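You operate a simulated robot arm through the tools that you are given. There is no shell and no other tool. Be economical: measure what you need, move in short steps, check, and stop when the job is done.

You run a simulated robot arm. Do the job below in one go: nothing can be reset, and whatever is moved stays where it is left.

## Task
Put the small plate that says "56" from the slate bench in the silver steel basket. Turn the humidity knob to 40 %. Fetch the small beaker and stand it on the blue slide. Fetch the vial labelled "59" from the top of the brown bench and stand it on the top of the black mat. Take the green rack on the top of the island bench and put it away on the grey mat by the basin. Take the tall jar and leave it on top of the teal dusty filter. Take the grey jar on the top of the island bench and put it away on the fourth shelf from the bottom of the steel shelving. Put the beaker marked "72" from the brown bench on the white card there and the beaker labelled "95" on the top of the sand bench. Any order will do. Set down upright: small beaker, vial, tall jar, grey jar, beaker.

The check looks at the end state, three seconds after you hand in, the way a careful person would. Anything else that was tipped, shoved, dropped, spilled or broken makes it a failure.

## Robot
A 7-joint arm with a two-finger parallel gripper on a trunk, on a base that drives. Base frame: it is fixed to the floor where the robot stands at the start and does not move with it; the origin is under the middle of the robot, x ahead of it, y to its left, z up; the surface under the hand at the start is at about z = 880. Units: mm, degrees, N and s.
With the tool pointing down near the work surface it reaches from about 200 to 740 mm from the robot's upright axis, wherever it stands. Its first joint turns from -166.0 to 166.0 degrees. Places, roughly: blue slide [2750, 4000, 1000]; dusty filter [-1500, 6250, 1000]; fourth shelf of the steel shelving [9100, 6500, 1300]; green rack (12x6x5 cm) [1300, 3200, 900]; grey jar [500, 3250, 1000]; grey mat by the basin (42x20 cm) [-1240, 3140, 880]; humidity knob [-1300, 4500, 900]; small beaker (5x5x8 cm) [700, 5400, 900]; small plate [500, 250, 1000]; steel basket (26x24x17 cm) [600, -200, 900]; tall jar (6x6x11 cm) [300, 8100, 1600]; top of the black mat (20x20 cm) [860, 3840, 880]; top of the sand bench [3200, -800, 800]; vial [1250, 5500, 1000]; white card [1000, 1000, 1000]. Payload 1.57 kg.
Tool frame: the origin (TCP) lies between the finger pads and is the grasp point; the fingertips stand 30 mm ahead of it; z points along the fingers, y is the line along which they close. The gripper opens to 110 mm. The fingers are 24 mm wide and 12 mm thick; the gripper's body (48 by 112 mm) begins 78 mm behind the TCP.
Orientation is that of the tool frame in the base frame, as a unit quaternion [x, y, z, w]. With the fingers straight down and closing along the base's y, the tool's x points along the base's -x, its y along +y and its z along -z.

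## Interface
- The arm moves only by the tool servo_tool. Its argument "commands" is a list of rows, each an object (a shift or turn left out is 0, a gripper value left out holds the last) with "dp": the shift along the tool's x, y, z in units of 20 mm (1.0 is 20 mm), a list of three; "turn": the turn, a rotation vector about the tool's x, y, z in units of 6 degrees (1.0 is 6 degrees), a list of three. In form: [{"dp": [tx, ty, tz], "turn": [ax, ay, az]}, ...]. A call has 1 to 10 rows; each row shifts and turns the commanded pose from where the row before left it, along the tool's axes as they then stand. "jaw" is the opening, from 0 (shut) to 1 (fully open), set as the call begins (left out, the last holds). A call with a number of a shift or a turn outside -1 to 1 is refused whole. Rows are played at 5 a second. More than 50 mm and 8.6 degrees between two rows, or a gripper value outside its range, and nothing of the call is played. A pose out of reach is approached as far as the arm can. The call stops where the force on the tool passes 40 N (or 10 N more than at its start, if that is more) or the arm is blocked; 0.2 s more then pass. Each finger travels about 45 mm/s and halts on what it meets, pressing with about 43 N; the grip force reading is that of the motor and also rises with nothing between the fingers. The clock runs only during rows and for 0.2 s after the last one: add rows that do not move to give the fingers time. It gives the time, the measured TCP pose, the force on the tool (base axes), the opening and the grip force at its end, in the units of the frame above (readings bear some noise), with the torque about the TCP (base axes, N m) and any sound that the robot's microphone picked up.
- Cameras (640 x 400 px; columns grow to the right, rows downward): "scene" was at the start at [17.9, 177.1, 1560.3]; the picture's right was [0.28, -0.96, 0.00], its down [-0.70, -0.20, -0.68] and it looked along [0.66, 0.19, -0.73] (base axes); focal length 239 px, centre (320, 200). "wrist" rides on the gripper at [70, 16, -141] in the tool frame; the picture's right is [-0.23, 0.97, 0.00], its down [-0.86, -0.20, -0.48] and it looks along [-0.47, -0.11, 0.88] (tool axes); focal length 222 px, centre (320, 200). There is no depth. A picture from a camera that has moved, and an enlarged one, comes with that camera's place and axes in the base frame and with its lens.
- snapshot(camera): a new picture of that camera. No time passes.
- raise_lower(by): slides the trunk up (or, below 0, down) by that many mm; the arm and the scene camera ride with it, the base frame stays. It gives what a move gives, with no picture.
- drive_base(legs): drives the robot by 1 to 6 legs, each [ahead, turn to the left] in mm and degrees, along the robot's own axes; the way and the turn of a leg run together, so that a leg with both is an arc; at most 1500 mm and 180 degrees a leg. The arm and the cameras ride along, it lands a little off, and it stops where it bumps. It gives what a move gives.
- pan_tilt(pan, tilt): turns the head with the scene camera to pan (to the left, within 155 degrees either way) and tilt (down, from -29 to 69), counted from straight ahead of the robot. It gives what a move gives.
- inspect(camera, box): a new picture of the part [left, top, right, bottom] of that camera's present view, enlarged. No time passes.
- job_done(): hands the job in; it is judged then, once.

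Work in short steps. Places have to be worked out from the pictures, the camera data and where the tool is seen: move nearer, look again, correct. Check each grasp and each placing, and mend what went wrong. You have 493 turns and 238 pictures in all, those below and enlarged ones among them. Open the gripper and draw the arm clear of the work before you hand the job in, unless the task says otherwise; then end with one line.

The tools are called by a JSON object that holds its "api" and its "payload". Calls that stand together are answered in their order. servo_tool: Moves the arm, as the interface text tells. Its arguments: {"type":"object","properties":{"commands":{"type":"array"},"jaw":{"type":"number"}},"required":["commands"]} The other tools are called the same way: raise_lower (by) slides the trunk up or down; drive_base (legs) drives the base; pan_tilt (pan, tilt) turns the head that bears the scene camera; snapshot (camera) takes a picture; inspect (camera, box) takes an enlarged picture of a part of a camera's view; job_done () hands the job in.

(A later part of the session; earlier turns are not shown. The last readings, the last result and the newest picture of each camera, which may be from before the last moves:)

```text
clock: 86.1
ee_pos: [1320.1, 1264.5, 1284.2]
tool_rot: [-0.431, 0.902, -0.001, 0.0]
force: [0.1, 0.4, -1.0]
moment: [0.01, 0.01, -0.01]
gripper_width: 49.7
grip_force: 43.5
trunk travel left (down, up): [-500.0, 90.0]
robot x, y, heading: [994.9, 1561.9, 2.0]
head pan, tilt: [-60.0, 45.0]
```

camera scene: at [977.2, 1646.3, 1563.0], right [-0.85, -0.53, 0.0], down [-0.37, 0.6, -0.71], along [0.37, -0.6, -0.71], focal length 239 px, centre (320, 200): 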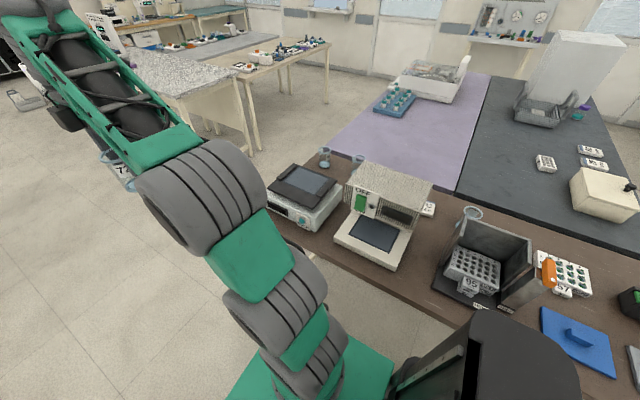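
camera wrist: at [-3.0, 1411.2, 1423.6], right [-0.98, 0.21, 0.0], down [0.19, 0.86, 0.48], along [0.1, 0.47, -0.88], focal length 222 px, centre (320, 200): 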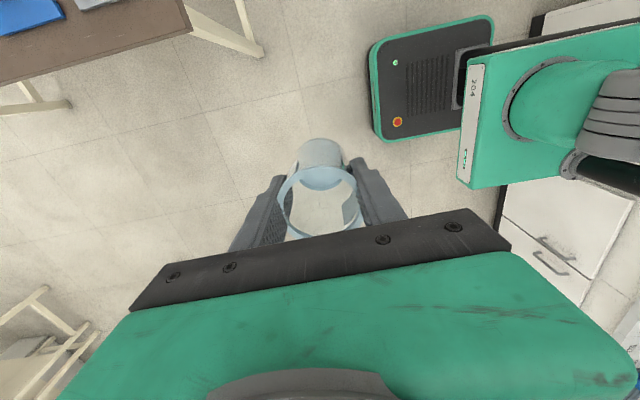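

Stable at 49.7 mm. I continue the swing toward the card.

{"api": "servo_tool", "payload": {"commands": [{"dp": [0.4, 0.02, 0], "turn": [0, 0, 0.2]}, {"dp": [0.9, 0.027, 0], "turn": [0, 0, 0.4]}, {"dp": [0.9, -0.011, 0], "turn": [0, 0, 0.4]}, {"dp": [0.899, -0.049, 0], "turn": [0, 0, 0.4]}, {"dp": [0.896, -0.086, 0], "turn": [0, 0, 0.4]}, {"dp": [0.891, -0.124, 0], "turn": [0, 0, 0.4]}, {"dp": [0.885, -0.161, 0], "turn": [0, 0, 0.4]}, {"dp": [0.878, -0.198, 0], "turn": [0, 0, 0.4]}, {"dp": [0.869, -0.234, 0], "turn": [0, 0, 0.4]}, {"dp": [0.4, -0.12, 0], "turn": [0, 0, 0.2]}]}}

{"api": "snapshot", "payload": {"camera": "wrist"}}

{"api": "snapshot", "payload": {"camera": "scene"}}

```text
clock: 88.3
ee_pos: [1213.1, 1145.1, 1283.3]
tool_rot: [-0.255, 0.967, 0.001, 0.0]
force: [-0.2, -0.5, -0.1]
moment: [0.01, 0.01, 0.02]
gripper_width: 49.6
grip_force: 42.8
trunk travel left (down, up): [-500.0, 90.0]
robot x, y, heading: [994.9, 1564.0, 1.7]
head pan, tilt: [-60.0, 45.0]
```

```text
204 pictures are left
camera wrist: at [1144.8, 1124.7, 1423.9], right [-0.28, 0.96, 0.0], down [0.84, 0.25, 0.48], along [0.46, 0.14, -0.88], focal length 222 px, centre (320, 200)
```

wrist: 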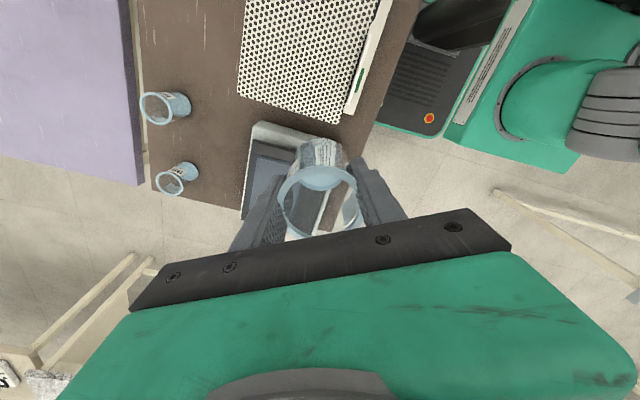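

```text
203 pictures are left
camera scene: at [977.0, 1646.1, 1563.0], right [-0.85, -0.53, 0.0], down [-0.37, 0.6, -0.71], along [0.37, -0.6, -0.71], focal length 239 px, centre (320, 200)
```

scene: 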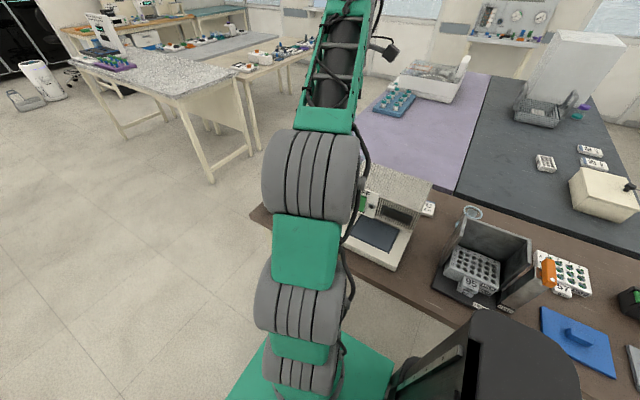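

Card centre is estimated at (981, 892) from three views. I continue above it at travel height, finishing with the fingers closing along y.

{"api": "servo_tool", "payload": {"commands": [{"dp": [0.5, -0.16, 0], "turn": [0, 0, 0.15]}, {"dp": [0.895, -0.317, 0], "turn": [0, 0, 0.274]}, {"dp": [0.886, -0.344, 0], "turn": [0, 0, 0.274]}, {"dp": [0.875, -0.37, 0], "turn": [0, 0, 0.274]}, {"dp": [0.864, -0.394, 0], "turn": [0, 0, 0.274]}, {"dp": [0.852, -0.419, 0], "turn": [0, 0, 0.274]}, {"dp": [0.84, -0.443, 0], "turn": [0, 0, 0.274]}, {"dp": [0.827, -0.468, 0], "turn": [0, 0, 0.274]}, {"dp": [0.813, -0.491, 0], "turn": [0, 0, 0.274]}, {"dp": [0.6, -0.38, 0], "turn": [0, 0, 0.274]}]}}

{"api": "servo_tool", "payload": {"commands": [{"dp": [0.6, -0.4, 0], "turn": [0, 0, 0.274]}, {"dp": [0.768, -0.56, 0], "turn": [0, 0, 0.274]}, {"dp": [0.752, -0.581, 0], "turn": [0, 0, 0.274]}, {"dp": [0.734, -0.603, 0], "turn": [0, 0, 0.274]}, {"dp": [0.717, -0.623, 0], "turn": [0, 0, 0.274]}, {"dp": [0.698, -0.644, 0], "turn": [0, 0, 0.274]}, {"dp": [0.68, -0.663, 0], "turn": [0, 0, 0.274]}, {"dp": [0.5, -0.5, 0], "turn": [0, 0, 0.274]}, {}]}}

{"api": "snapshot", "payload": {"camera": "wrist"}}

{"api": "snapshot", "payload": {"camera": "scene"}}

```text
clock: 90.5
ee_pos: [1100.5, 1031.6, 1273.1]
tool_rot: [-0.121, 0.993, -0.001, 0.0]
force: [-0.3, 0.1, 0.1]
moment: [0.03, -0.02, -0.02]
gripper_width: 49.8
grip_force: 42.8
out of reach, approached as far as the arm can: row 8, 9, 10
trunk travel left (down, up): [-500.0, 90.0]
robot x, y, heading: [994.3, 1560.3, 1.9]
head pan, tilt: [-60.0, 45.0]
```

```text
clock: 92.5
ee_pos: [1024.3, 995.4, 1234.4]
tool_rot: [-0.007, 1.0, 0.001, 0.0]
force: [0.3, -0.9, -1.3]
moment: [0.02, 0.02, -0.01]
gripper_width: 49.6
grip_force: 42.7
out of reach, approached as far as the arm can: row 1, 2, 3, 4, 5, 6, 7, 8
trunk travel left (down, up): [-500.0, 90.0]
robot x, y, heading: [1000.5, 1565.1, 1.9]
head pan, tilt: [-60.0, 45.0]
```

```text
202 pictures are left
camera wrist: at [954.0, 1010.4, 1375.1], right [0.21, 0.98, 0.0], down [0.86, -0.19, 0.48], along [0.47, -0.1, -0.88], focal length 222 px, centre (320, 200)
```

wrist: 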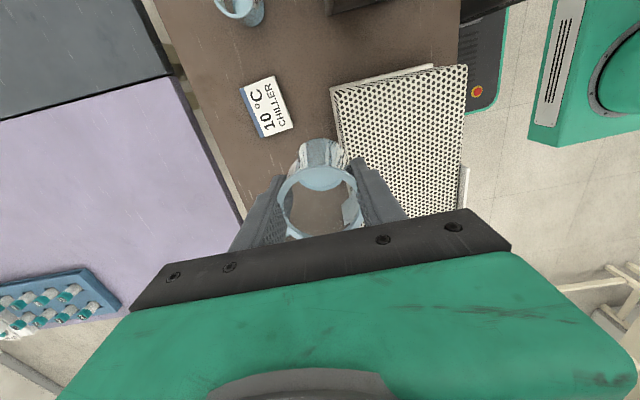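

```text
201 pictures are left
camera scene: at [977.0, 1645.3, 1563.0], right [-0.85, -0.53, 0.0], down [-0.37, 0.6, -0.71], along [0.37, -0.6, -0.71], focal length 239 px, centre (320, 200)
```

scene: 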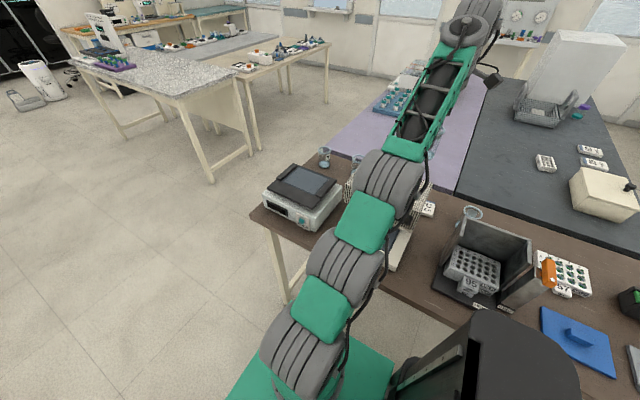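

The target is beyond reach at this height (reach shrinks higher up). I raise the trunk 90 mm to gain reach, then lower the tool a bit and see where it comes.

{"api": "raise_lower", "payload": {"by": 90}}

{"api": "servo_tool", "payload": {"commands": [{"dp": [0, 0, 0.5]}, {"dp": [0, 0, 1]}, {"dp": [0, 0, 1]}, {"dp": [0, 0, 1]}, {"dp": [0, 0, 0.5]}]}}

```text
clock: 93.7
ee_pos: [1023.6, 995.3, 1325.5]
tool_rot: [-0.006, 1.0, 0.0, -0.001]
force: [0.3, 1.0, -1.6]
moment: [0.0, 0.05, 0.02]
gripper_width: 49.5
grip_force: 43.4
trunk travel left (down, up): [-590.0, 0.0]
robot x, y, heading: [995.8, 1564.4, 1.9]
head pan, tilt: [-60.0, 45.0]
```

```text
clock: 94.9
ee_pos: [1023.9, 996.6, 1245.2]
tool_rot: [-0.007, 1.0, -0.001, 0.0]
force: [0.1, 0.4, -1.2]
moment: [-0.01, -0.02, 0.01]
gripper_width: 49.5
grip_force: 43.0
trunk travel left (down, up): [-590.0, 0.0]
robot x, y, heading: [995.8, 1566.5, 1.8]
head pan, tilt: [-60.0, 45.0]
```

Commands restart from the measured pose. I move away from the device edge in y and then lower to z≈1165 over the card area.

{"api": "servo_tool", "payload": {"commands": [{"dp": [0, -0.5, 0]}, {"dp": [0.2, -0.8, 0]}, {"dp": [0.2, -0.8, 0.4]}, {"dp": [0.2, -0.6, 0.8]}, {"dp": [0.2, -0.6, 0.8]}, {"dp": [0.2, -0.6, 0.8]}, {"dp": [0.2, -0.3, 0.8]}, {"dp": [0, -0.2, 0.5]}, {}]}}

{"api": "snapshot", "payload": {"camera": "wrist"}}

{"api": "snapshot", "payload": {"camera": "scene"}}

```text
clock: 96.9
ee_pos: [1002.0, 916.5, 1158.9]
tool_rot: [-0.007, 1.0, 0.0, 0.0]
force: [0.2, -0.3, -0.3]
moment: [-0.04, 0.03, 0.03]
gripper_width: 49.5
grip_force: 43.3
out of reach, approached as far as the arm can: row 6
trunk travel left (down, up): [-590.0, 0.0]
robot x, y, heading: [995.7, 1563.5, 1.9]
head pan, tilt: [-60.0, 45.0]
```

```text
200 pictures are left
camera wrist: at [933.0, 931.8, 1299.6], right [0.21, 0.98, 0.0], down [0.86, -0.19, 0.48], along [0.47, -0.1, -0.88], focal length 222 px, centre (320, 200)
```

wrist: 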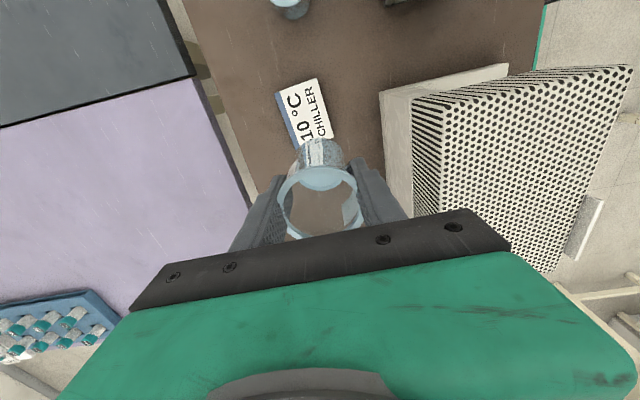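

```text
199 pictures are left
camera scene: at [977.0, 1646.2, 1653.0], right [-0.85, -0.53, 0.0], down [-0.37, 0.6, -0.71], along [0.37, -0.6, -0.71], focal length 239 px, centre (320, 200)
```

scene: 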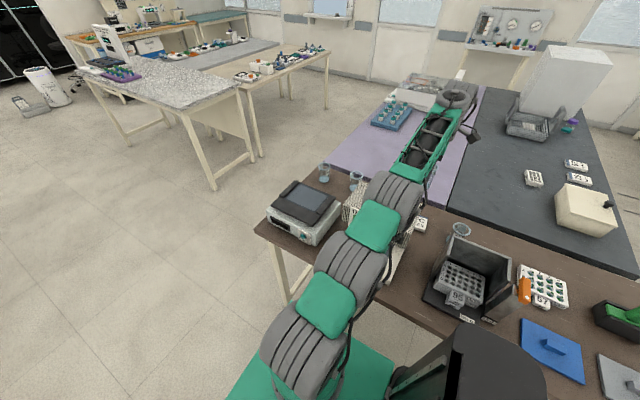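

The card is at (981, 895) with the device well clear. I move over it and lower to z≈1000.

{"api": "servo_tool", "payload": {"commands": [{"dp": [0.2, -0.15, 0.5]}, {"dp": [0.2, -0.15, 1]}, {"dp": [0.2, -0.15, 1]}, {"dp": [0.2, -0.15, 1]}, {"dp": [0.2, -0.15, 1]}, {"dp": [0.2, -0.15, 1]}, {"dp": [0.2, -0.15, 1]}, {"dp": [0.15, 0, 1]}, {"dp": [0, 0, 0.3]}, {}]}}

{"api": "inspect", "payload": {"camera": "wrist", "box": [220, 60, 420, 245]}}

{"api": "snapshot", "payload": {"camera": "scene"}}

```text
clock: 99.1
ee_pos: [969.5, 894.2, 1003.0]
tool_rot: [-0.007, 1.0, 0.001, 0.0]
force: [-0.2, -0.1, -0.7]
moment: [-0.01, -0.03, 0.01]
gripper_width: 49.9
grip_force: 43.0
trunk travel left (down, up): [-590.0, 0.0]
robot x, y, heading: [997.8, 1560.3, 1.6]
head pan, tilt: [-60.0, 45.0]
```

```text
2.16 times, centred on (320, 152) of wrist
camera zoom: at [900.9, 910.1, 1143.5], right [0.21, 0.98, 0.0], down [0.86, -0.19, 0.48], along [0.47, -0.1, -0.88], focal length 480 px, centre (320, 303)
```

zoom: 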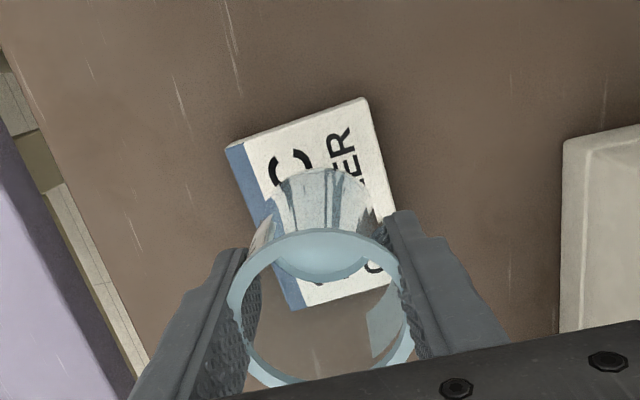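

```text
197 pictures are left
camera scene: at [977.0, 1646.0, 1653.0], right [-0.85, -0.53, 0.0], down [-0.37, 0.6, -0.71], along [0.37, -0.6, -0.71], focal length 239 px, centre (320, 200)
```

scene: 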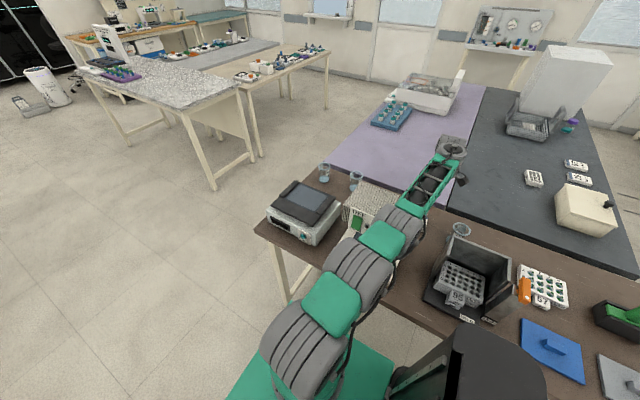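

Beaker base appears at about (976, 895) over the card centre (982, 896). I lower gently until contact.

{"api": "servo_tool", "payload": {"commands": [{"dp": [-0.2, 0, 0.4]}, {"dp": [-0.05, 0, 0.4]}, {"dp": [0, 0, 0.2]}, {"dp": [0, 0, 0.1]}, {"dp": [0, 0, 0.1]}, {}]}}

{"api": "servo_tool", "payload": {"commands": [{"dp": [0, 0, 0.1]}, {"dp": [0, 0, 0.1]}, {"dp": [0, 0, 0.1]}, {"dp": [0, 0, 0.1]}, {}]}}

```text
clock: 100.5
ee_pos: [975.3, 895.4, 979.8]
tool_rot: [-0.007, 1.0, 0.0, 0.0]
force: [-0.1, 0.2, -1.2]
moment: [-0.02, -0.02, 0.02]
gripper_width: 49.5
grip_force: 42.6
trunk travel left (down, up): [-590.0, 0.0]
robot x, y, heading: [992.8, 1562.2, 1.6]
head pan, tilt: [-60.0, 45.0]
```

```text
clock: 101.7
ee_pos: [975.5, 894.8, 970.3]
tool_rot: [-0.008, 1.0, 0.0, 0.0]
force: [-0.6, -0.7, -0.9]
moment: [-0.03, -0.02, -0.01]
gripper_width: 49.5
grip_force: 42.5
trunk travel left (down, up): [-590.0, 0.0]
robot x, y, heading: [996.8, 1561.8, 2.1]
head pan, tilt: [-60.0, 45.0]
```

Still no contact at 970; I check the view once and continue.

{"api": "inspect", "payload": {"camera": "wrist", "box": [220, 90, 420, 245]}}

{"api": "servo_tool", "payload": {"commands": [{"dp": [0, 0, 0.1]}, {"dp": [0, 0, 0.1]}, {"dp": [0, 0, 0.1]}, {}]}}

```text
2.58 times, centred on (320, 168) of wrist
camera zoom: at [906.8, 910.0, 1111.4], right [0.21, 0.98, 0.0], down [0.86, -0.19, 0.48], along [0.47, -0.1, -0.88], focal length 573 px, centre (320, 284)
```

zoom: 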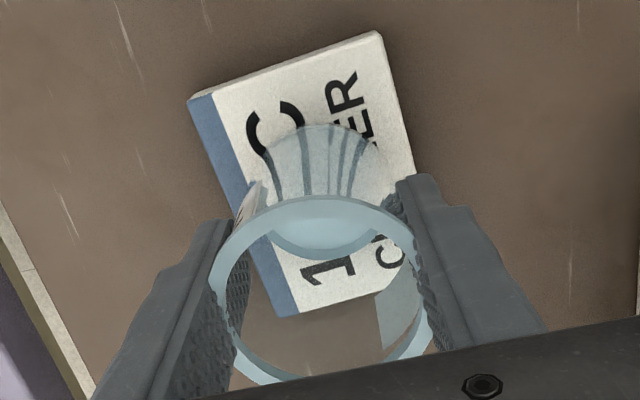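

```text
clock: 102.7
ee_pos: [975.0, 895.7, 965.1]
tool_rot: [-0.007, 1.0, 0.001, 0.0]
force: [0.5, 0.8, -0.4]
moment: [-0.03, -0.01, -0.02]
gripper_width: 49.7
grip_force: 43.3
trunk travel left (down, up): [-590.0, 0.0]
robot x, y, heading: [1000.6, 1561.7, 1.7]
head pan, tilt: [-60.0, 45.0]
```

Base is over the card's middle. Continue lowering.

{"api": "servo_tool", "payload": {"commands": [{"dp": [0, 0, 0.1]}, {"dp": [0, 0, 0.1]}, {"dp": [0, 0, 0.1]}, {}]}}

{"api": "servo_tool", "payload": {"commands": [{"dp": [0, 0, 0.1]}, {"dp": [0, 0, 0.1]}, {"dp": [0, 0, 0.05]}, {}]}}

```text
clock: 103.7
ee_pos: [974.4, 895.2, 962.1]
tool_rot: [-0.008, 1.0, -0.004, -0.001]
force: [-0.8, -1.0, 27.8]
moment: [0.24, -0.55, 0.03]
gripper_width: 49.6
grip_force: 43.3
trunk travel left (down, up): [-590.0, 0.0]
robot x, y, heading: [993.2, 1560.2, 1.8]
head pan, tilt: [-60.0, 45.0]
```

```text
clock: 104.7
ee_pos: [974.5, 895.7, 956.7]
tool_rot: [-0.007, 1.0, -0.002, 0.0]
force: [-1.8, -1.9, 29.8]
moment: [0.11, 0.08, 0.0]
gripper_width: 49.7
grip_force: 43.3
trunk travel left (down, up): [-590.0, 0.0]
robot x, y, heading: [999.5, 1560.9, 1.6]
head pan, tilt: [-60.0, 45.0]
```

Contact; the beaker slid in the grip until flat (moment near 0). I relieve 1 mm, open, and rise.

{"api": "servo_tool", "payload": {"commands": [{"dp": [0, 0, -0.03]}, {}, {}, {}, {}], "jaw": 1}}

{"api": "snapshot", "payload": {"camera": "wrist"}}

```text
clock: 105.9
ee_pos: [973.8, 894.6, 954.7]
tool_rot: [-0.007, 1.0, 0.0, 0.001]
force: [-0.1, 0.2, -0.1]
moment: [0.02, -0.01, 0.0]
gripper_width: 110.1
grip_force: 0.0
trunk travel left (down, up): [-590.0, 0.0]
robot x, y, heading: [1000.0, 1565.6, 2.0]
head pan, tilt: [-60.0, 45.0]
```

```text
195 pictures are left
camera wrist: at [905.8, 910.4, 1094.9], right [0.21, 0.98, 0.0], down [0.86, -0.19, 0.48], along [0.47, -0.1, -0.88], focal length 222 px, centre (320, 200)
```

wrist: 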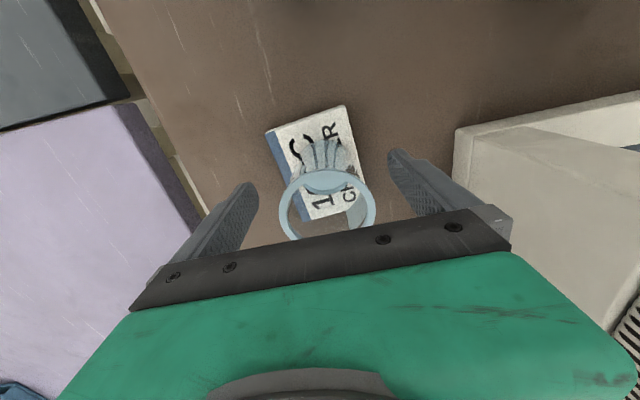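

Standing on the card. I rise straight up and verify.

{"api": "servo_tool", "payload": {"commands": [{"dp": [0, 0, -1]}, {"dp": [0, 0, -1]}, {"dp": [0, 0, -1]}, {"dp": [0, 0, -1]}, {"dp": [0, 0, -1]}, {"dp": [0, 0, -1]}, {"dp": [0, 0, -1]}, {"dp": [0, 0, -1]}, {"dp": [0, 0, -1]}, {"dp": [0, 0, -1]}]}}

{"api": "inspect", "payload": {"camera": "wrist", "box": [180, 0, 460, 210]}}

```text
clock: 108.1
ee_pos: [977.8, 911.8, 1149.0]
tool_rot: [-0.008, 1.0, 0.0, 0.0]
force: [-0.1, 0.1, 0.0]
moment: [0.01, -0.02, -0.01]
gripper_width: 110.0
grip_force: 0.1
out of reach, approached as far as the arm can: row 7, 8, 9, 10
trunk travel left (down, up): [-590.0, 0.0]
robot x, y, heading: [996.7, 1560.9, 2.0]
head pan, tilt: [-60.0, 45.0]
```

```text
1.90 times, centred on (320, 105) of wrist
camera zoom: at [908.3, 927.8, 1289.7], right [0.21, 0.98, 0.0], down [0.86, -0.19, 0.48], along [0.47, -0.1, -0.88], focal length 423 px, centre (320, 381)
```

zoom: 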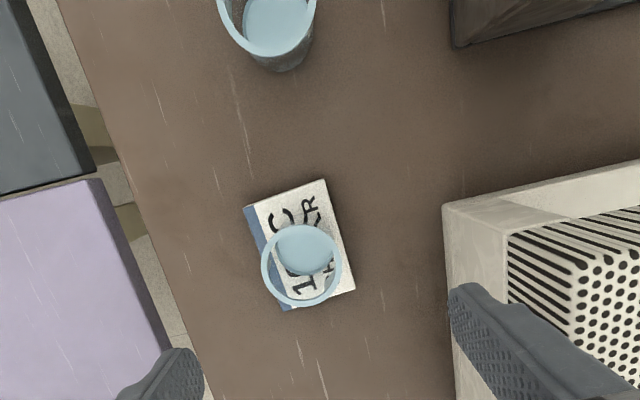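

Beaker 72 stands on the white card. Next I drive 450 mm ahead along the bench to reach beaker 95.

{"api": "drive_base", "payload": {"legs": [[440, -2]]}}

{"api": "snapshot", "payload": {"camera": "wrist"}}

{"api": "pan_tilt", "payload": {"pan": -30, "tilt": 30}}

{"api": "snapshot", "payload": {"camera": "scene"}}

```text
clock: 110.8
ee_pos: [1383.5, 918.8, 1149.8]
tool_rot: [0.014, 1.0, 0.001, 0.0]
force: [0.1, -0.7, -0.5]
moment: [-0.02, 0.04, 0.02]
gripper_width: 109.8
grip_force: 0.0
trunk travel left (down, up): [-590.0, 0.0]
robot x, y, heading: [1431.0, 1567.6, -0.9]
head pan, tilt: [-60.0, 45.0]
```

```text
193 pictures are left
camera wrist: at [1314.3, 936.8, 1289.8], right [0.26, 0.97, 0.0], down [0.85, -0.23, 0.48], along [0.46, -0.12, -0.88], focal length 222 px, centre (320, 200)
```

wrist: 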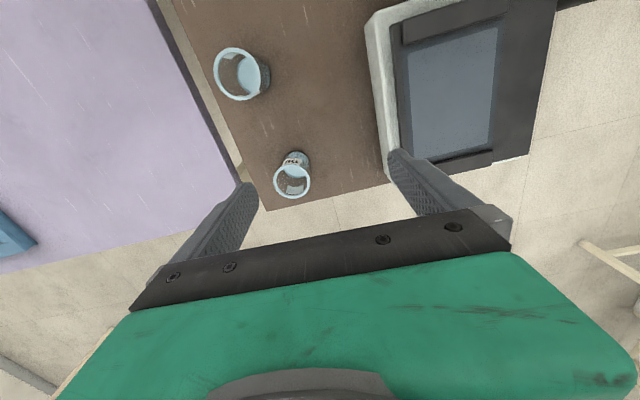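

```text
clock: 111.7
ee_pos: [1382.7, 918.4, 1149.9]
tool_rot: [0.015, 1.0, 0.0, 0.0]
force: [0.3, -0.6, 0.7]
moment: [0.0, 0.01, 0.02]
gripper_width: 109.9
grip_force: 0.0
trunk travel left (down, up): [-590.0, 0.0]
robot x, y, heading: [1430.0, 1565.4, -0.6]
head pan, tilt: [-30.0, 30.0]
```

```text
192 pictures are left
camera scene: at [1452.2, 1675.7, 1675.6], right [-0.51, -0.86, 0.0], down [-0.43, 0.26, -0.87], along [0.74, -0.44, -0.5], focal length 239 px, centre (320, 200)
```

scene: 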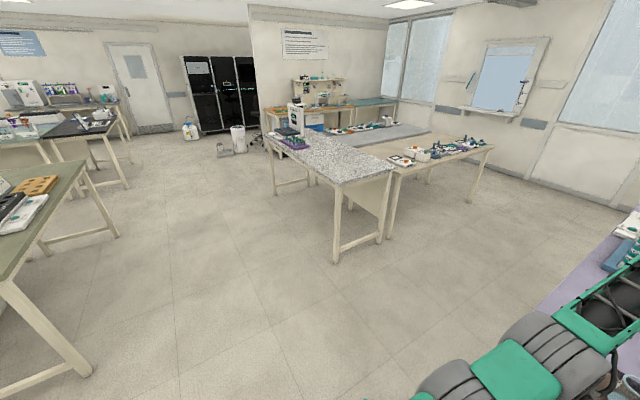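

Beaker 95 (the one by the bench's end) is at about (1443, 857). I rotate the tool so it closes along x (so inertia acts along the closing line later), and move above it.

{"api": "servo_tool", "payload": {"commands": [{"turn": [0, 0, 1]}, {"turn": [0, 0, 1]}, {"turn": [0, 0, 1]}, {"turn": [0, 0, 1]}, {"turn": [0, 0, 1]}, {"turn": [0, 0, 1]}, {"turn": [0, 0, 1]}, {"turn": [0, 0, 1]}, {"turn": [0, 0, 1]}, {"turn": [0, 0, 1]}]}}

{"api": "servo_tool", "payload": {"commands": [{"turn": [0, 0, 1]}, {"turn": [0, 0, 1]}, {"turn": [0, 0, 1]}, {"turn": [0, 0, 1]}, {"turn": [0, 0, 0.7]}, {"dp": [0, 0.6, 1]}, {"dp": [-0.7, 0.6, 1]}, {"dp": [-0.8, 0.6, 1]}, {"dp": [-0.8, 0.6, 1]}, {"dp": [-0.8, 0.6, 0.5]}]}}

{"api": "snapshot", "payload": {"camera": "wrist"}}

```text
clock: 113.9
ee_pos: [1384.4, 916.9, 1149.5]
tool_rot: [0.513, 0.858, -0.001, 0.0]
force: [-0.3, -0.2, -0.6]
moment: [-0.01, 0.01, 0.0]
gripper_width: 109.9
grip_force: 0.0
trunk travel left (down, up): [-590.0, 0.0]
robot x, y, heading: [1436.0, 1569.0, -0.6]
head pan, tilt: [-30.0, 30.0]
```

```text
clock: 116.1
ee_pos: [1441.8, 890.2, 1061.4]
tool_rot: [0.706, 0.708, 0.0, 0.0]
force: [-0.4, 0.1, -0.9]
moment: [-0.01, 0.01, 0.01]
gripper_width: 109.9
grip_force: 0.1
out of reach, approached as far as the arm can: row 8, 9, 10
trunk travel left (down, up): [-590.0, 0.0]
robot x, y, heading: [1431.0, 1566.0, -0.8]
head pan, tilt: [-30.0, 30.0]
```

```text
191 pictures are left
camera wrist: at [1459.7, 960.4, 1201.5], right [0.97, -0.23, 0.0], down [-0.2, -0.85, 0.48], along [-0.11, -0.47, -0.88], focal length 222 px, centre (320, 200)
```

wrist: 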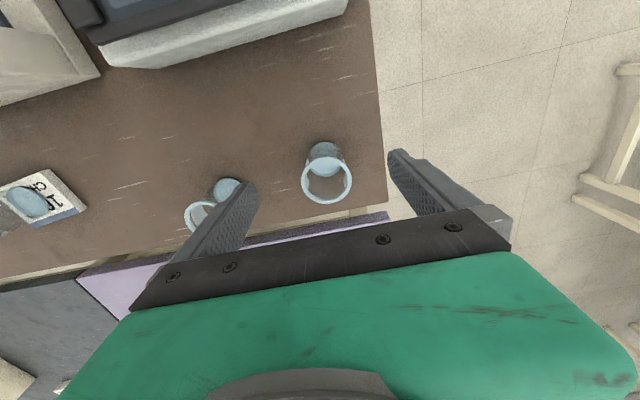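

Real max reach is ~687 mm, and the beaker at (1443, 852) is 714 away, so the robot must shift ~85 mm sideways. I raise/retract a little and do a small turn–ahead–turn–back shuffle.

{"api": "servo_tool", "payload": {"commands": [{"dp": [0.6, 0, -0.6]}, {"dp": [0.6, 0, -0.8]}, {"dp": [0.6, 0, -0.8]}, {"dp": [0.6, 0, -0.8]}, {"dp": [0.6, 0, -0.8]}, {"dp": [0.6, 0, -0.8]}]}}

{"api": "drive_base", "payload": {"legs": [[0, -15], [310, 0], [0, 16], [-310, 0]]}}

{"api": "snapshot", "payload": {"camera": "wrist"}}

```text
clock: 117.5
ee_pos: [1442.4, 965.0, 1152.6]
tool_rot: [0.707, 0.708, -0.001, 0.0]
force: [0.3, -0.2, -0.1]
moment: [0.0, -0.02, 0.0]
gripper_width: 109.9
grip_force: 0.0
trunk travel left (down, up): [-590.0, 0.0]
robot x, y, heading: [1430.0, 1564.3, -0.6]
head pan, tilt: [-30.0, 30.0]
```

```text
clock: 122.9
ee_pos: [1555.9, 881.2, 1152.3]
tool_rot: [0.684, 0.73, 0.002, -0.001]
force: [-0.3, 0.7, -0.4]
moment: [-0.01, -0.03, 0.02]
gripper_width: 109.9
grip_force: 0.0
trunk travel left (down, up): [-590.0, 0.0]
robot x, y, heading: [1507.0, 1498.1, 13.0]
head pan, tilt: [-30.0, 30.0]
stopped in leg 4: the robot was blocked; the commanded pose is now the measured one
```

```text
190 pictures are left
camera wrist: at [1567.4, 952.2, 1293.0], right [0.99, -0.16, 0.0], down [-0.14, -0.87, 0.48], along [-0.08, -0.47, -0.88], focal length 222 px, centre (320, 200)
```

wrist: 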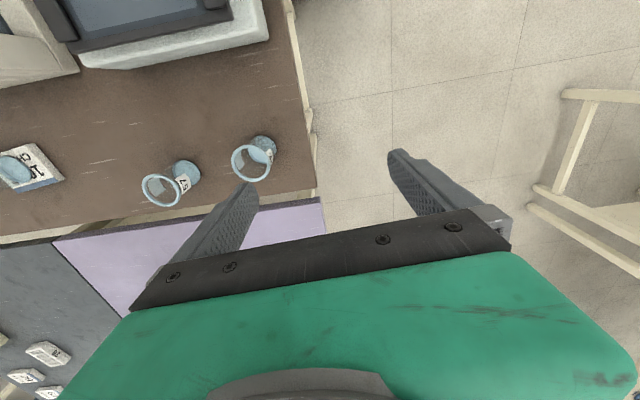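

The robot was blocked on the last leg. I check the state and look down at the base's right side.

{"api": "pan_tilt", "payload": {"pan": -110, "tilt": 50}}

{"api": "snapshot", "payload": {"camera": "scene"}}

```text
clock: 124.5
ee_pos: [1560.0, 883.4, 1154.5]
tool_rot: [0.682, 0.731, -0.001, 0.0]
force: [1.3, 0.1, 0.2]
moment: [0.01, -0.05, -0.03]
gripper_width: 109.8
grip_force: 0.1
trunk travel left (down, up): [-590.0, 0.0]
robot x, y, heading: [1508.1, 1498.2, 13.1]
head pan, tilt: [-110.0, 50.0]
```

```text
189 pictures are left
camera scene: at [1406.9, 1560.6, 1646.1], right [-0.99, 0.12, 0.0], down [0.09, 0.76, -0.64], along [-0.08, -0.64, -0.77], focal length 239 px, centre (320, 200)
```

scene: 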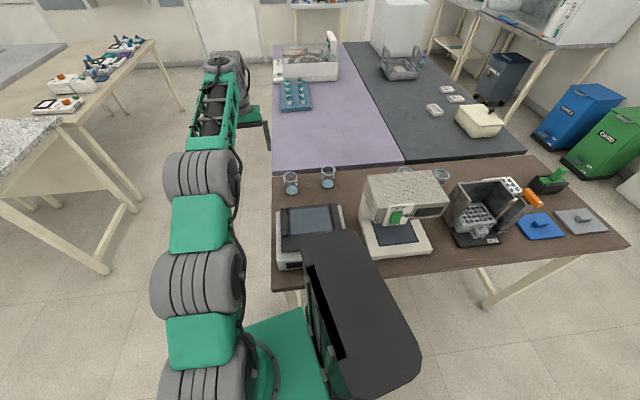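

Everything still stands; the base bumped the bench frame and now sits at (1508, 1498) heading 13°, which is within reach (≈650) of beaker 95. I align the gripper to the robot's heading and move above the beaker.

{"api": "servo_tool", "payload": {"commands": [{"turn": [0, 0, -0.75]}, {"turn": [0, 0, -0.75]}, {"dp": [0, -0.83, 0.2]}, {"dp": [0, -0.83, 0.4]}, {"dp": [0, -0.83, 0.5]}, {"dp": [0, -0.83, 0.7]}, {"dp": [0, -0.83, 0.8]}, {"dp": [0, -0.83, 0.9]}, {"dp": [0, -0.83, 0.9]}, {}]}}

{"api": "snapshot", "payload": {"camera": "wrist"}}

```text
clock: 126.7
ee_pos: [1445.8, 858.4, 1065.4]
tool_rot: [0.622, 0.783, 0.0, 0.0]
force: [0.4, 0.1, 0.6]
moment: [0.0, 0.0, 0.0]
gripper_width: 110.1
grip_force: 0.1
trunk travel left (down, up): [-590.0, 0.0]
robot x, y, heading: [1506.6, 1502.2, 13.2]
head pan, tilt: [-110.0, 50.0]
```

```text
188 pictures are left
camera wrist: at [1447.0, 930.0, 1204.7], right [1.0, 0.0, 0.0], down [0.0, -0.88, 0.48], along [0.0, -0.48, -0.88], focal length 222 px, centre (320, 200)
```

wrist: 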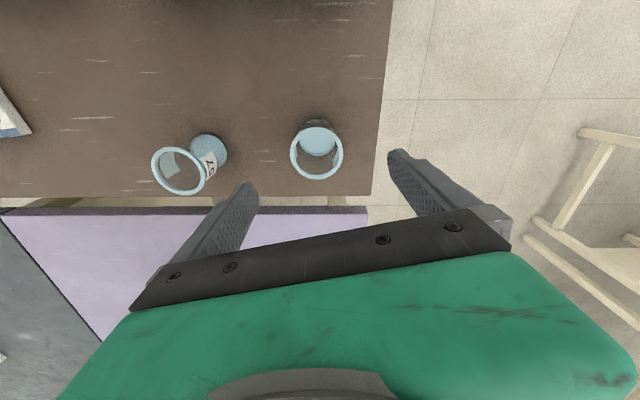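

Beaker 95 is at (1443.6, 855). I correct 4 mm, descend to z≈934 and close.

{"api": "servo_tool", "payload": {"commands": [{"dp": [-0.155, -0.13, 0.6]}, {"dp": [0, 0, 1]}, {"dp": [0, 0, 1]}, {"dp": [0, 0, 1]}, {"dp": [0, 0, 1]}, {"dp": [0, 0, 1]}, {"dp": [0, 0, 0.95]}, {}]}}

{"api": "servo_tool", "payload": {"commands": [{}, {}, {}, {}, {}], "jaw": 0}}

{"api": "servo_tool", "payload": {"commands": [{"dp": [0, 0, -0.3]}, {"dp": [0, 0, -0.6]}, {"dp": [0, 0, -0.8]}, {"dp": [0, 0, -0.8]}, {"dp": [0, 0, -0.8]}, {"dp": [0, 0, -0.8]}, {"dp": [0, 0, -0.8]}, {"dp": [0, 0, -0.5]}]}}

{"api": "inspect", "payload": {"camera": "wrist", "box": [160, 90, 420, 245]}}

```text
clock: 128.5
ee_pos: [1444.2, 854.2, 934.4]
tool_rot: [0.622, 0.783, 0.0, 0.0]
force: [-0.6, 0.1, 0.7]
moment: [0.03, 0.0, 0.04]
gripper_width: 110.3
grip_force: 0.1
trunk travel left (down, up): [-590.0, 0.0]
robot x, y, heading: [1511.3, 1495.8, 13.2]
head pan, tilt: [-110.0, 50.0]
```

```text
clock: 129.7
ee_pos: [1444.9, 854.0, 934.2]
tool_rot: [0.622, 0.783, 0.0, 0.001]
force: [0.0, -0.2, 0.6]
moment: [-0.02, -0.04, 0.01]
gripper_width: 49.9
grip_force: 27.5
trunk travel left (down, up): [-590.0, 0.0]
robot x, y, heading: [1506.2, 1498.1, 13.0]
head pan, tilt: [-110.0, 50.0]
```

```text
clock: 131.5
ee_pos: [1443.6, 854.1, 1043.7]
tool_rot: [0.623, 0.782, 0.0, 0.0]
force: [0.1, 0.7, 0.0]
moment: [-0.04, -0.04, 0.01]
gripper_width: 49.5
grip_force: 43.2
trunk travel left (down, up): [-590.0, 0.0]
robot x, y, heading: [1507.8, 1500.5, 13.4]
head pan, tilt: [-110.0, 50.0]
```

```text
2.46 times, centred on (290, 168) of wrist
camera zoom: at [1445.5, 926.0, 1183.3], right [1.0, 0.0, 0.0], down [0.0, -0.88, 0.48], along [0.0, -0.48, -0.88], focal length 547 px, centre (394, 280)
```

zoom: 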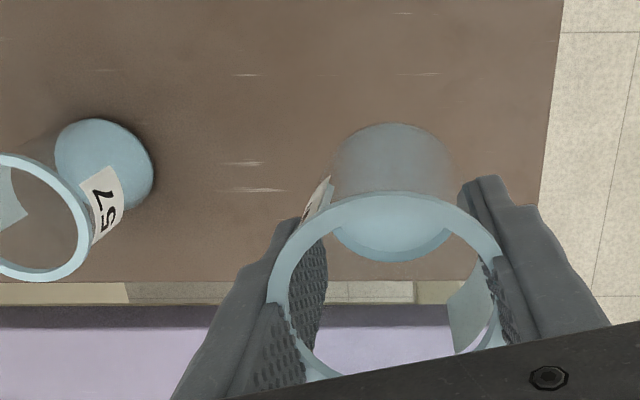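

Held at 49.5 mm, upright. I lift further and retract the arm toward the robot before driving.

{"api": "servo_tool", "payload": {"commands": [{"dp": [0, 0, -0.5]}, {"dp": [0, 0, -0.8]}, {"dp": [0, 0, -0.8]}, {"dp": [0, 0, -0.8]}, {"dp": [0.2, 0, -0.8]}, {"dp": [0.4, 0, -0.8]}, {"dp": [0.7, 0, -0.6]}, {"dp": [0.9, 0, -0.6]}, {"dp": [0.9, 0, -0.6]}, {"dp": [0.9, 0, -0.6]}]}}

{"api": "servo_tool", "payload": {"commands": [{"dp": [0.9, 0, -0.4]}, {"dp": [0.9, 0, 0]}, {"dp": [0.9, 0, 0]}, {"dp": [0.9, 0, 0]}, {"dp": [0.9, 0, 0]}, {"dp": [0.5, 0, 0]}]}}

{"api": "drive_base", "payload": {"legs": [[350, 0]]}}

{"api": "inspect", "payload": {"camera": "wrist", "box": [160, 90, 420, 245]}}

```text
clock: 133.7
ee_pos: [1427.9, 932.9, 1179.3]
tool_rot: [0.623, 0.783, 0.001, -0.001]
force: [-1.2, -0.2, -0.7]
moment: [0.06, -0.02, 0.01]
gripper_width: 49.6
grip_force: 42.9
out of reach, approached as far as the arm can: row 8
trunk travel left (down, up): [-590.0, 0.0]
robot x, y, heading: [1511.9, 1498.3, 12.8]
head pan, tilt: [-110.0, 50.0]
```

```text
clock: 135.1
ee_pos: [1405.0, 1030.3, 1188.7]
tool_rot: [0.623, 0.782, 0.001, 0.0]
force: [-0.1, 0.6, 0.0]
moment: [0.0, 0.02, 0.01]
gripper_width: 49.6
grip_force: 42.9
trunk travel left (down, up): [-590.0, 0.0]
robot x, y, heading: [1509.4, 1500.3, 12.9]
head pan, tilt: [-110.0, 50.0]
```

```text
clock: 137.3
ee_pos: [1746.9, 1109.5, 1189.6]
tool_rot: [0.619, 0.785, -0.001, 0.001]
force: [0.7, 0.0, -0.8]
moment: [0.0, 0.02, -0.01]
gripper_width: 49.8
grip_force: 43.1
trunk travel left (down, up): [-590.0, 0.0]
robot x, y, heading: [1847.7, 1576.9, 13.3]
head pan, tilt: [-110.0, 50.0]
```

```text
2.46 times, centred on (290, 168) of wrist
camera zoom: at [1747.4, 1181.4, 1329.4], right [1.0, 0.01, 0.0], down [0.0, -0.88, 0.48], along [0.0, -0.48, -0.88], focal length 547 px, centre (394, 280)
```

zoom: 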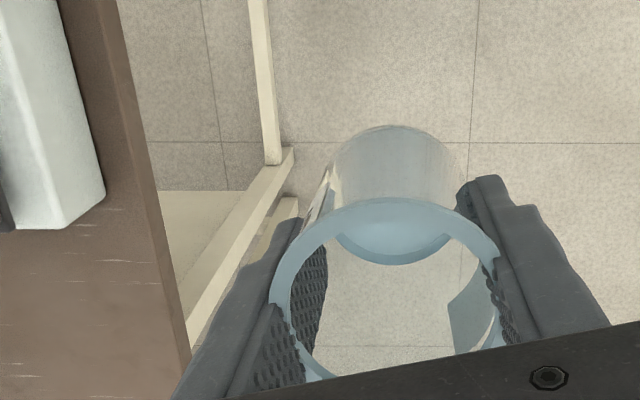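

The beaker hasn't shifted. I go on ahead 360 mm, turn to heading 90° (arm then points +x), and look toward the sand bench.

{"api": "drive_base", "payload": {"legs": [[360, 0], [0, 76.7]]}}

{"api": "pan_tilt", "payload": {"pan": -125, "tilt": 28}}

{"api": "snapshot", "payload": {"camera": "scene"}}

{"api": "snapshot", "payload": {"camera": "wrist"}}

```text
clock: 143.0
ee_pos: [2634.0, 1463.4, 1188.9]
tool_rot: [-0.005, 1.0, 0.0, 0.001]
force: [0.0, -0.3, -1.2]
moment: [0.05, 0.03, 0.01]
gripper_width: 49.6
grip_force: 43.7
trunk travel left (down, up): [-590.0, 0.0]
robot x, y, heading: [2198.8, 1669.6, 90.5]
head pan, tilt: [-110.0, 50.0]
```

```text
clock: 143.8
ee_pos: [2633.9, 1461.6, 1189.2]
tool_rot: [-0.004, 1.0, 0.001, 0.0]
force: [0.0, 0.5, -0.5]
moment: [0.0, -0.01, -0.03]
gripper_width: 49.6
grip_force: 43.0
trunk travel left (down, up): [-590.0, 0.0]
robot x, y, heading: [2199.4, 1664.6, 90.8]
head pan, tilt: [-125.0, 28.0]
```

```text
185 pictures are left
camera scene: at [2120.1, 1552.3, 1678.7], right [-0.56, -0.83, 0.0], down [-0.39, 0.27, -0.88], along [0.73, -0.5, -0.47], focal length 239 px, centre (320, 200)
```

scene: 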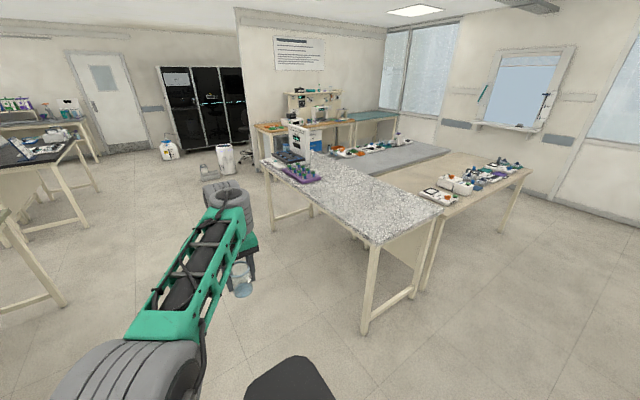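

```text
184 pictures are left
camera wrist: at [2564.4, 1478.3, 1329.2], right [0.22, 0.98, 0.0], down [0.86, -0.19, 0.48], along [0.47, -0.1, -0.88], focal length 222 px, centre (320, 200)
```

wrist: 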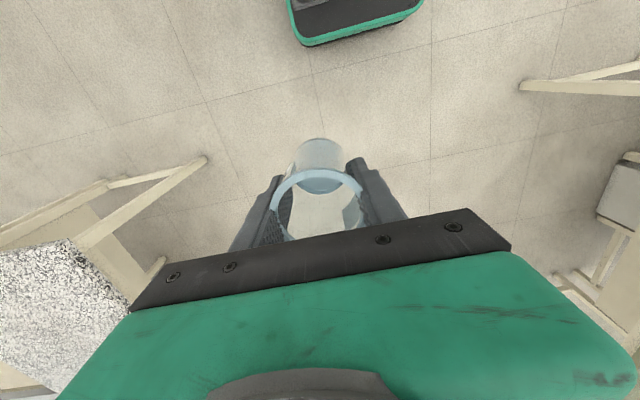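

I zoom on the tan bench and its items to find a free, reachable spot.

{"api": "inspect", "payload": {"camera": "scene", "box": [340, 130, 550, 260]}}

```text
3.05 times, centred on (445, 195) of scene
camera zoom: at [2120.1, 1552.3, 1678.7], right [-0.56, -0.83, 0.0], down [-0.39, 0.27, -0.88], along [0.73, -0.5, -0.47], focal length 728 px, centre (-61, 215)
```

zoom: 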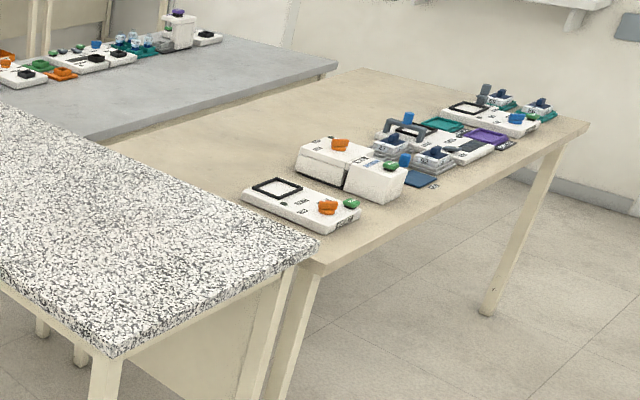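

Free space lies behind the row of items, around (3130, -500); it's reachable with the robot beside the bench at x≈2520. I reverse down the aisle first.

{"api": "drive_base", "payload": {"legs": [[-1280, 0], [-1280, 0]]}}

{"api": "pan_tilt", "payload": {"pan": -75, "tilt": 30}}

{"api": "snapshot", "payload": {"camera": "scene"}}

{"api": "snapshot", "payload": {"camera": "wrist"}}

```text
clock: 156.2
ee_pos: [2686.3, -1074.9, 1188.6]
tool_rot: [-0.012, 1.0, 0.0, 0.0]
force: [-1.1, -0.9, -0.6]
moment: [0.0, -0.04, -0.03]
gripper_width: 49.6
grip_force: 43.1
trunk travel left (down, up): [-590.0, 0.0]
robot x, y, heading: [2245.8, -877.4, 91.5]
head pan, tilt: [-125.0, 28.0]
```

```text
clock: 157.4
ee_pos: [2686.3, -1074.6, 1189.3]
tool_rot: [-0.013, 1.0, 0.0, 0.0]
force: [0.3, -0.4, -1.0]
moment: [0.03, 0.0, 0.0]
gripper_width: 49.2
grip_force: 43.0
trunk travel left (down, up): [-590.0, 0.0]
robot x, y, heading: [2246.3, -874.9, 91.7]
head pan, tilt: [-75.0, 30.0]
```

```text
182 pictures are left
camera scene: at [2182.3, -916.9, 1675.6], right [0.28, -0.96, 0.0], down [-0.48, -0.14, -0.87], along [0.83, 0.25, -0.5], focal length 239 px, centre (320, 200)
```

scene: 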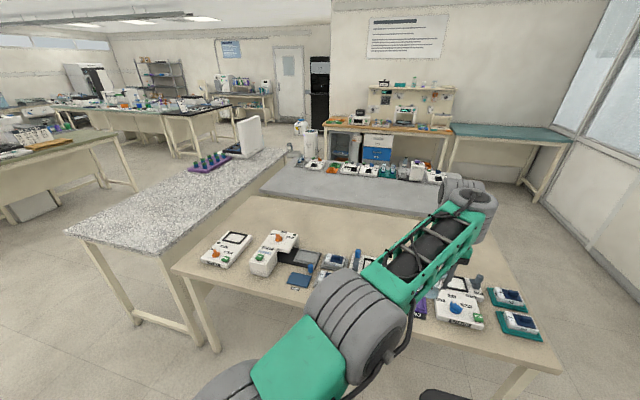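

```text
181 pictures are left
camera wrist: at [2617.1, -1059.9, 1329.2], right [0.2, 0.98, 0.0], down [0.86, -0.18, 0.48], along [0.47, -0.1, -0.88], focal length 222 px, centre (320, 200)
```

wrist: 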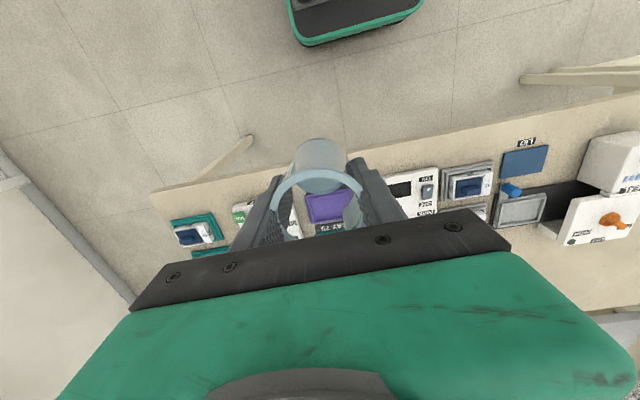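

The bench spans x 2735–3420; the free area behind the items is confirmed. I close in sideways to about (2530, -540).

{"api": "drive_base", "payload": {"legs": [[0, -41.6], [440, 0], [0, 40]]}}

{"api": "pan_tilt", "payload": {"pan": -60, "tilt": 40}}

{"api": "snapshot", "payload": {"camera": "scene"}}

{"api": "snapshot", "payload": {"camera": "wrist"}}

```text
clock: 163.8
ee_pos: [2963.1, -753.3, 1188.3]
tool_rot: [0.004, 1.0, 0.0, -0.001]
force: [-0.5, -0.6, -1.3]
moment: [0.0, -0.02, -0.01]
gripper_width: 49.6
grip_force: 42.8
trunk travel left (down, up): [-590.0, 0.0]
robot x, y, heading: [2529.8, -543.1, 89.5]
head pan, tilt: [-75.0, 30.0]
```

```text
clock: 164.6
ee_pos: [2961.7, -753.5, 1188.8]
tool_rot: [0.005, 1.0, 0.0, 0.0]
force: [0.3, 0.1, -0.4]
moment: [0.0, 0.0, -0.03]
gripper_width: 49.5
grip_force: 43.0
trunk travel left (down, up): [-590.0, 0.0]
robot x, y, heading: [2527.0, -538.5, 89.6]
head pan, tilt: [-60.0, 40.0]
```

```text
180 pictures are left
camera scene: at [2450.2, -559.4, 1660.3], right [0.49, -0.87, 0.0], down [-0.56, -0.32, -0.77], along [0.67, 0.38, -0.64], focal length 239 px, centre (320, 200)
```

scene: 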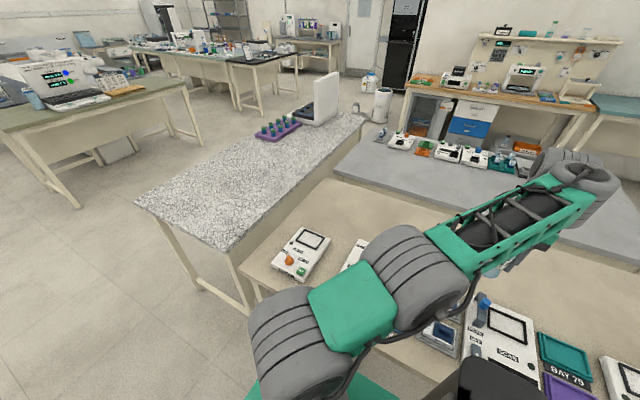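

```text
179 pictures are left
camera wrist: at [2893.4, -736.3, 1329.2], right [0.24, 0.97, 0.0], down [0.85, -0.21, 0.48], along [0.47, -0.11, -0.88], focal length 222 px, centre (320, 200)
```

wrist: 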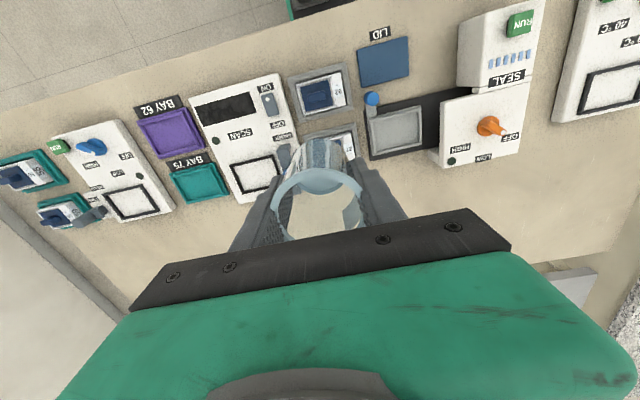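

The items' back edge is near x≈3065–3100, so I aim for (3180, -620) — free surface behind them. I extend over, descending to z≈1058.

{"api": "servo_tool", "payload": {"commands": [{"dp": [-0.4, 0.25, 0.25]}, {"dp": [-0.84, 0.51, 0.5]}, {"dp": [-0.84, 0.51, 0.5]}, {"dp": [-0.84, 0.51, 0.5]}, {"dp": [-0.84, 0.51, 0.5]}, {"dp": [-0.84, 0.51, 0.5]}, {"dp": [-0.84, 0.51, 0.5]}, {"dp": [-0.84, 0.51, 0.5]}, {"dp": [-0.84, 0.51, 0.5]}, {"dp": [-0.84, 0.51, 0.5]}]}}

{"api": "servo_tool", "payload": {"commands": [{"dp": [-0.8, 0.51, 0.5]}, {"dp": [-0.84, 0.51, 0.5]}, {"dp": [-0.84, 0.51, 0.5]}, {"dp": [-0.4, 0.25, 0.5]}, {}]}}

{"api": "snapshot", "payload": {"camera": "wrist"}}

```text
clock: 166.8
ee_pos: [3122.8, -658.6, 1094.0]
tool_rot: [0.004, 1.0, 0.001, 0.001]
force: [-0.4, -0.6, -0.8]
moment: [0.0, 0.03, -0.02]
gripper_width: 49.8
grip_force: 42.7
trunk travel left (down, up): [-590.0, 0.0]
robot x, y, heading: [2528.3, -542.6, 89.5]
head pan, tilt: [-60.0, 40.0]
```

```text
clock: 168.0
ee_pos: [3180.9, -622.4, 1054.2]
tool_rot: [0.005, 1.0, 0.0, 0.0]
force: [-0.6, -0.2, -1.3]
moment: [-0.02, 0.02, 0.01]
gripper_width: 49.6
grip_force: 43.0
trunk travel left (down, up): [-590.0, 0.0]
robot x, y, heading: [2531.3, -540.3, 89.4]
head pan, tilt: [-60.0, 40.0]
```

```text
178 pictures are left
camera wrist: at [3111.1, -606.0, 1195.0], right [0.24, 0.97, 0.0], down [0.85, -0.21, 0.48], along [0.47, -0.11, -0.88], focal length 222 px, centre (320, 200)
```

wrist: 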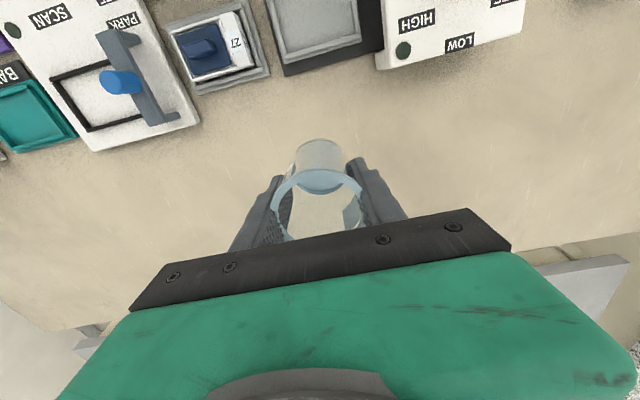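

Clear surface below. I lower, slowing near the expected contact at z≈934.

{"api": "servo_tool", "payload": {"commands": [{"dp": [0, 0, 0.6]}, {"dp": [0, 0, 0.9]}, {"dp": [0, 0, 0.9]}, {"dp": [0, 0, 0.9]}, {"dp": [0, 0, 0.9]}, {"dp": [0, 0, 0.7]}, {"dp": [0, 0, 0.3]}, {"dp": [0, 0, 0.2]}, {}]}}

{"api": "servo_tool", "payload": {"commands": [{"dp": [0, 0, 0.1]}, {"dp": [0, 0, 0.1]}, {"dp": [0, 0, 0.1]}, {"dp": [0, 0, 0.1]}, {}]}}

```text
clock: 170.0
ee_pos: [3180.9, -621.9, 944.9]
tool_rot: [0.004, 1.0, 0.0, 0.0]
force: [0.3, 0.1, -1.3]
moment: [-0.03, -0.02, -0.03]
gripper_width: 49.3
grip_force: 43.5
trunk travel left (down, up): [-590.0, 0.0]
robot x, y, heading: [2529.7, -542.1, 89.7]
head pan, tilt: [-60.0, 40.0]
```

```text
clock: 171.2
ee_pos: [3179.4, -623.0, 937.5]
tool_rot: [0.004, 1.0, 0.0, -0.001]
force: [-0.5, 0.9, -0.2]
moment: [-0.03, 0.02, 0.04]
gripper_width: 49.2
grip_force: 43.2
trunk travel left (down, up): [-590.0, 0.0]
robot x, y, heading: [2533.9, -547.0, 89.6]
head pan, tilt: [-60.0, 40.0]
```

Continue down 1–2 mm at a time to contact.

{"api": "servo_tool", "payload": {"commands": [{"dp": [0, 0, 0.1]}, {"dp": [0, 0, 0.07]}, {}]}}

{"api": "servo_tool", "payload": {"commands": [{"dp": [0, 0, 0.07]}, {}]}}

```text
clock: 172.0
ee_pos: [3179.6, -622.2, 934.7]
tool_rot: [0.005, 1.0, 0.001, 0.0]
force: [-0.5, -0.5, 0.2]
moment: [0.0, 0.0, 0.0]
gripper_width: 49.4
grip_force: 42.5
trunk travel left (down, up): [-590.0, 0.0]
robot x, y, heading: [2528.3, -541.7, 89.7]
head pan, tilt: [-60.0, 40.0]
```

```text
clock: 172.6
ee_pos: [3180.4, -622.4, 933.9]
tool_rot: [0.006, 1.0, 0.001, 0.0]
force: [0.8, 0.2, -0.1]
moment: [0.04, -0.04, -0.02]
gripper_width: 49.6
grip_force: 43.4
trunk travel left (down, up): [-590.0, 0.0]
robot x, y, heading: [2532.3, -540.4, 89.6]
head pan, tilt: [-60.0, 40.0]
```

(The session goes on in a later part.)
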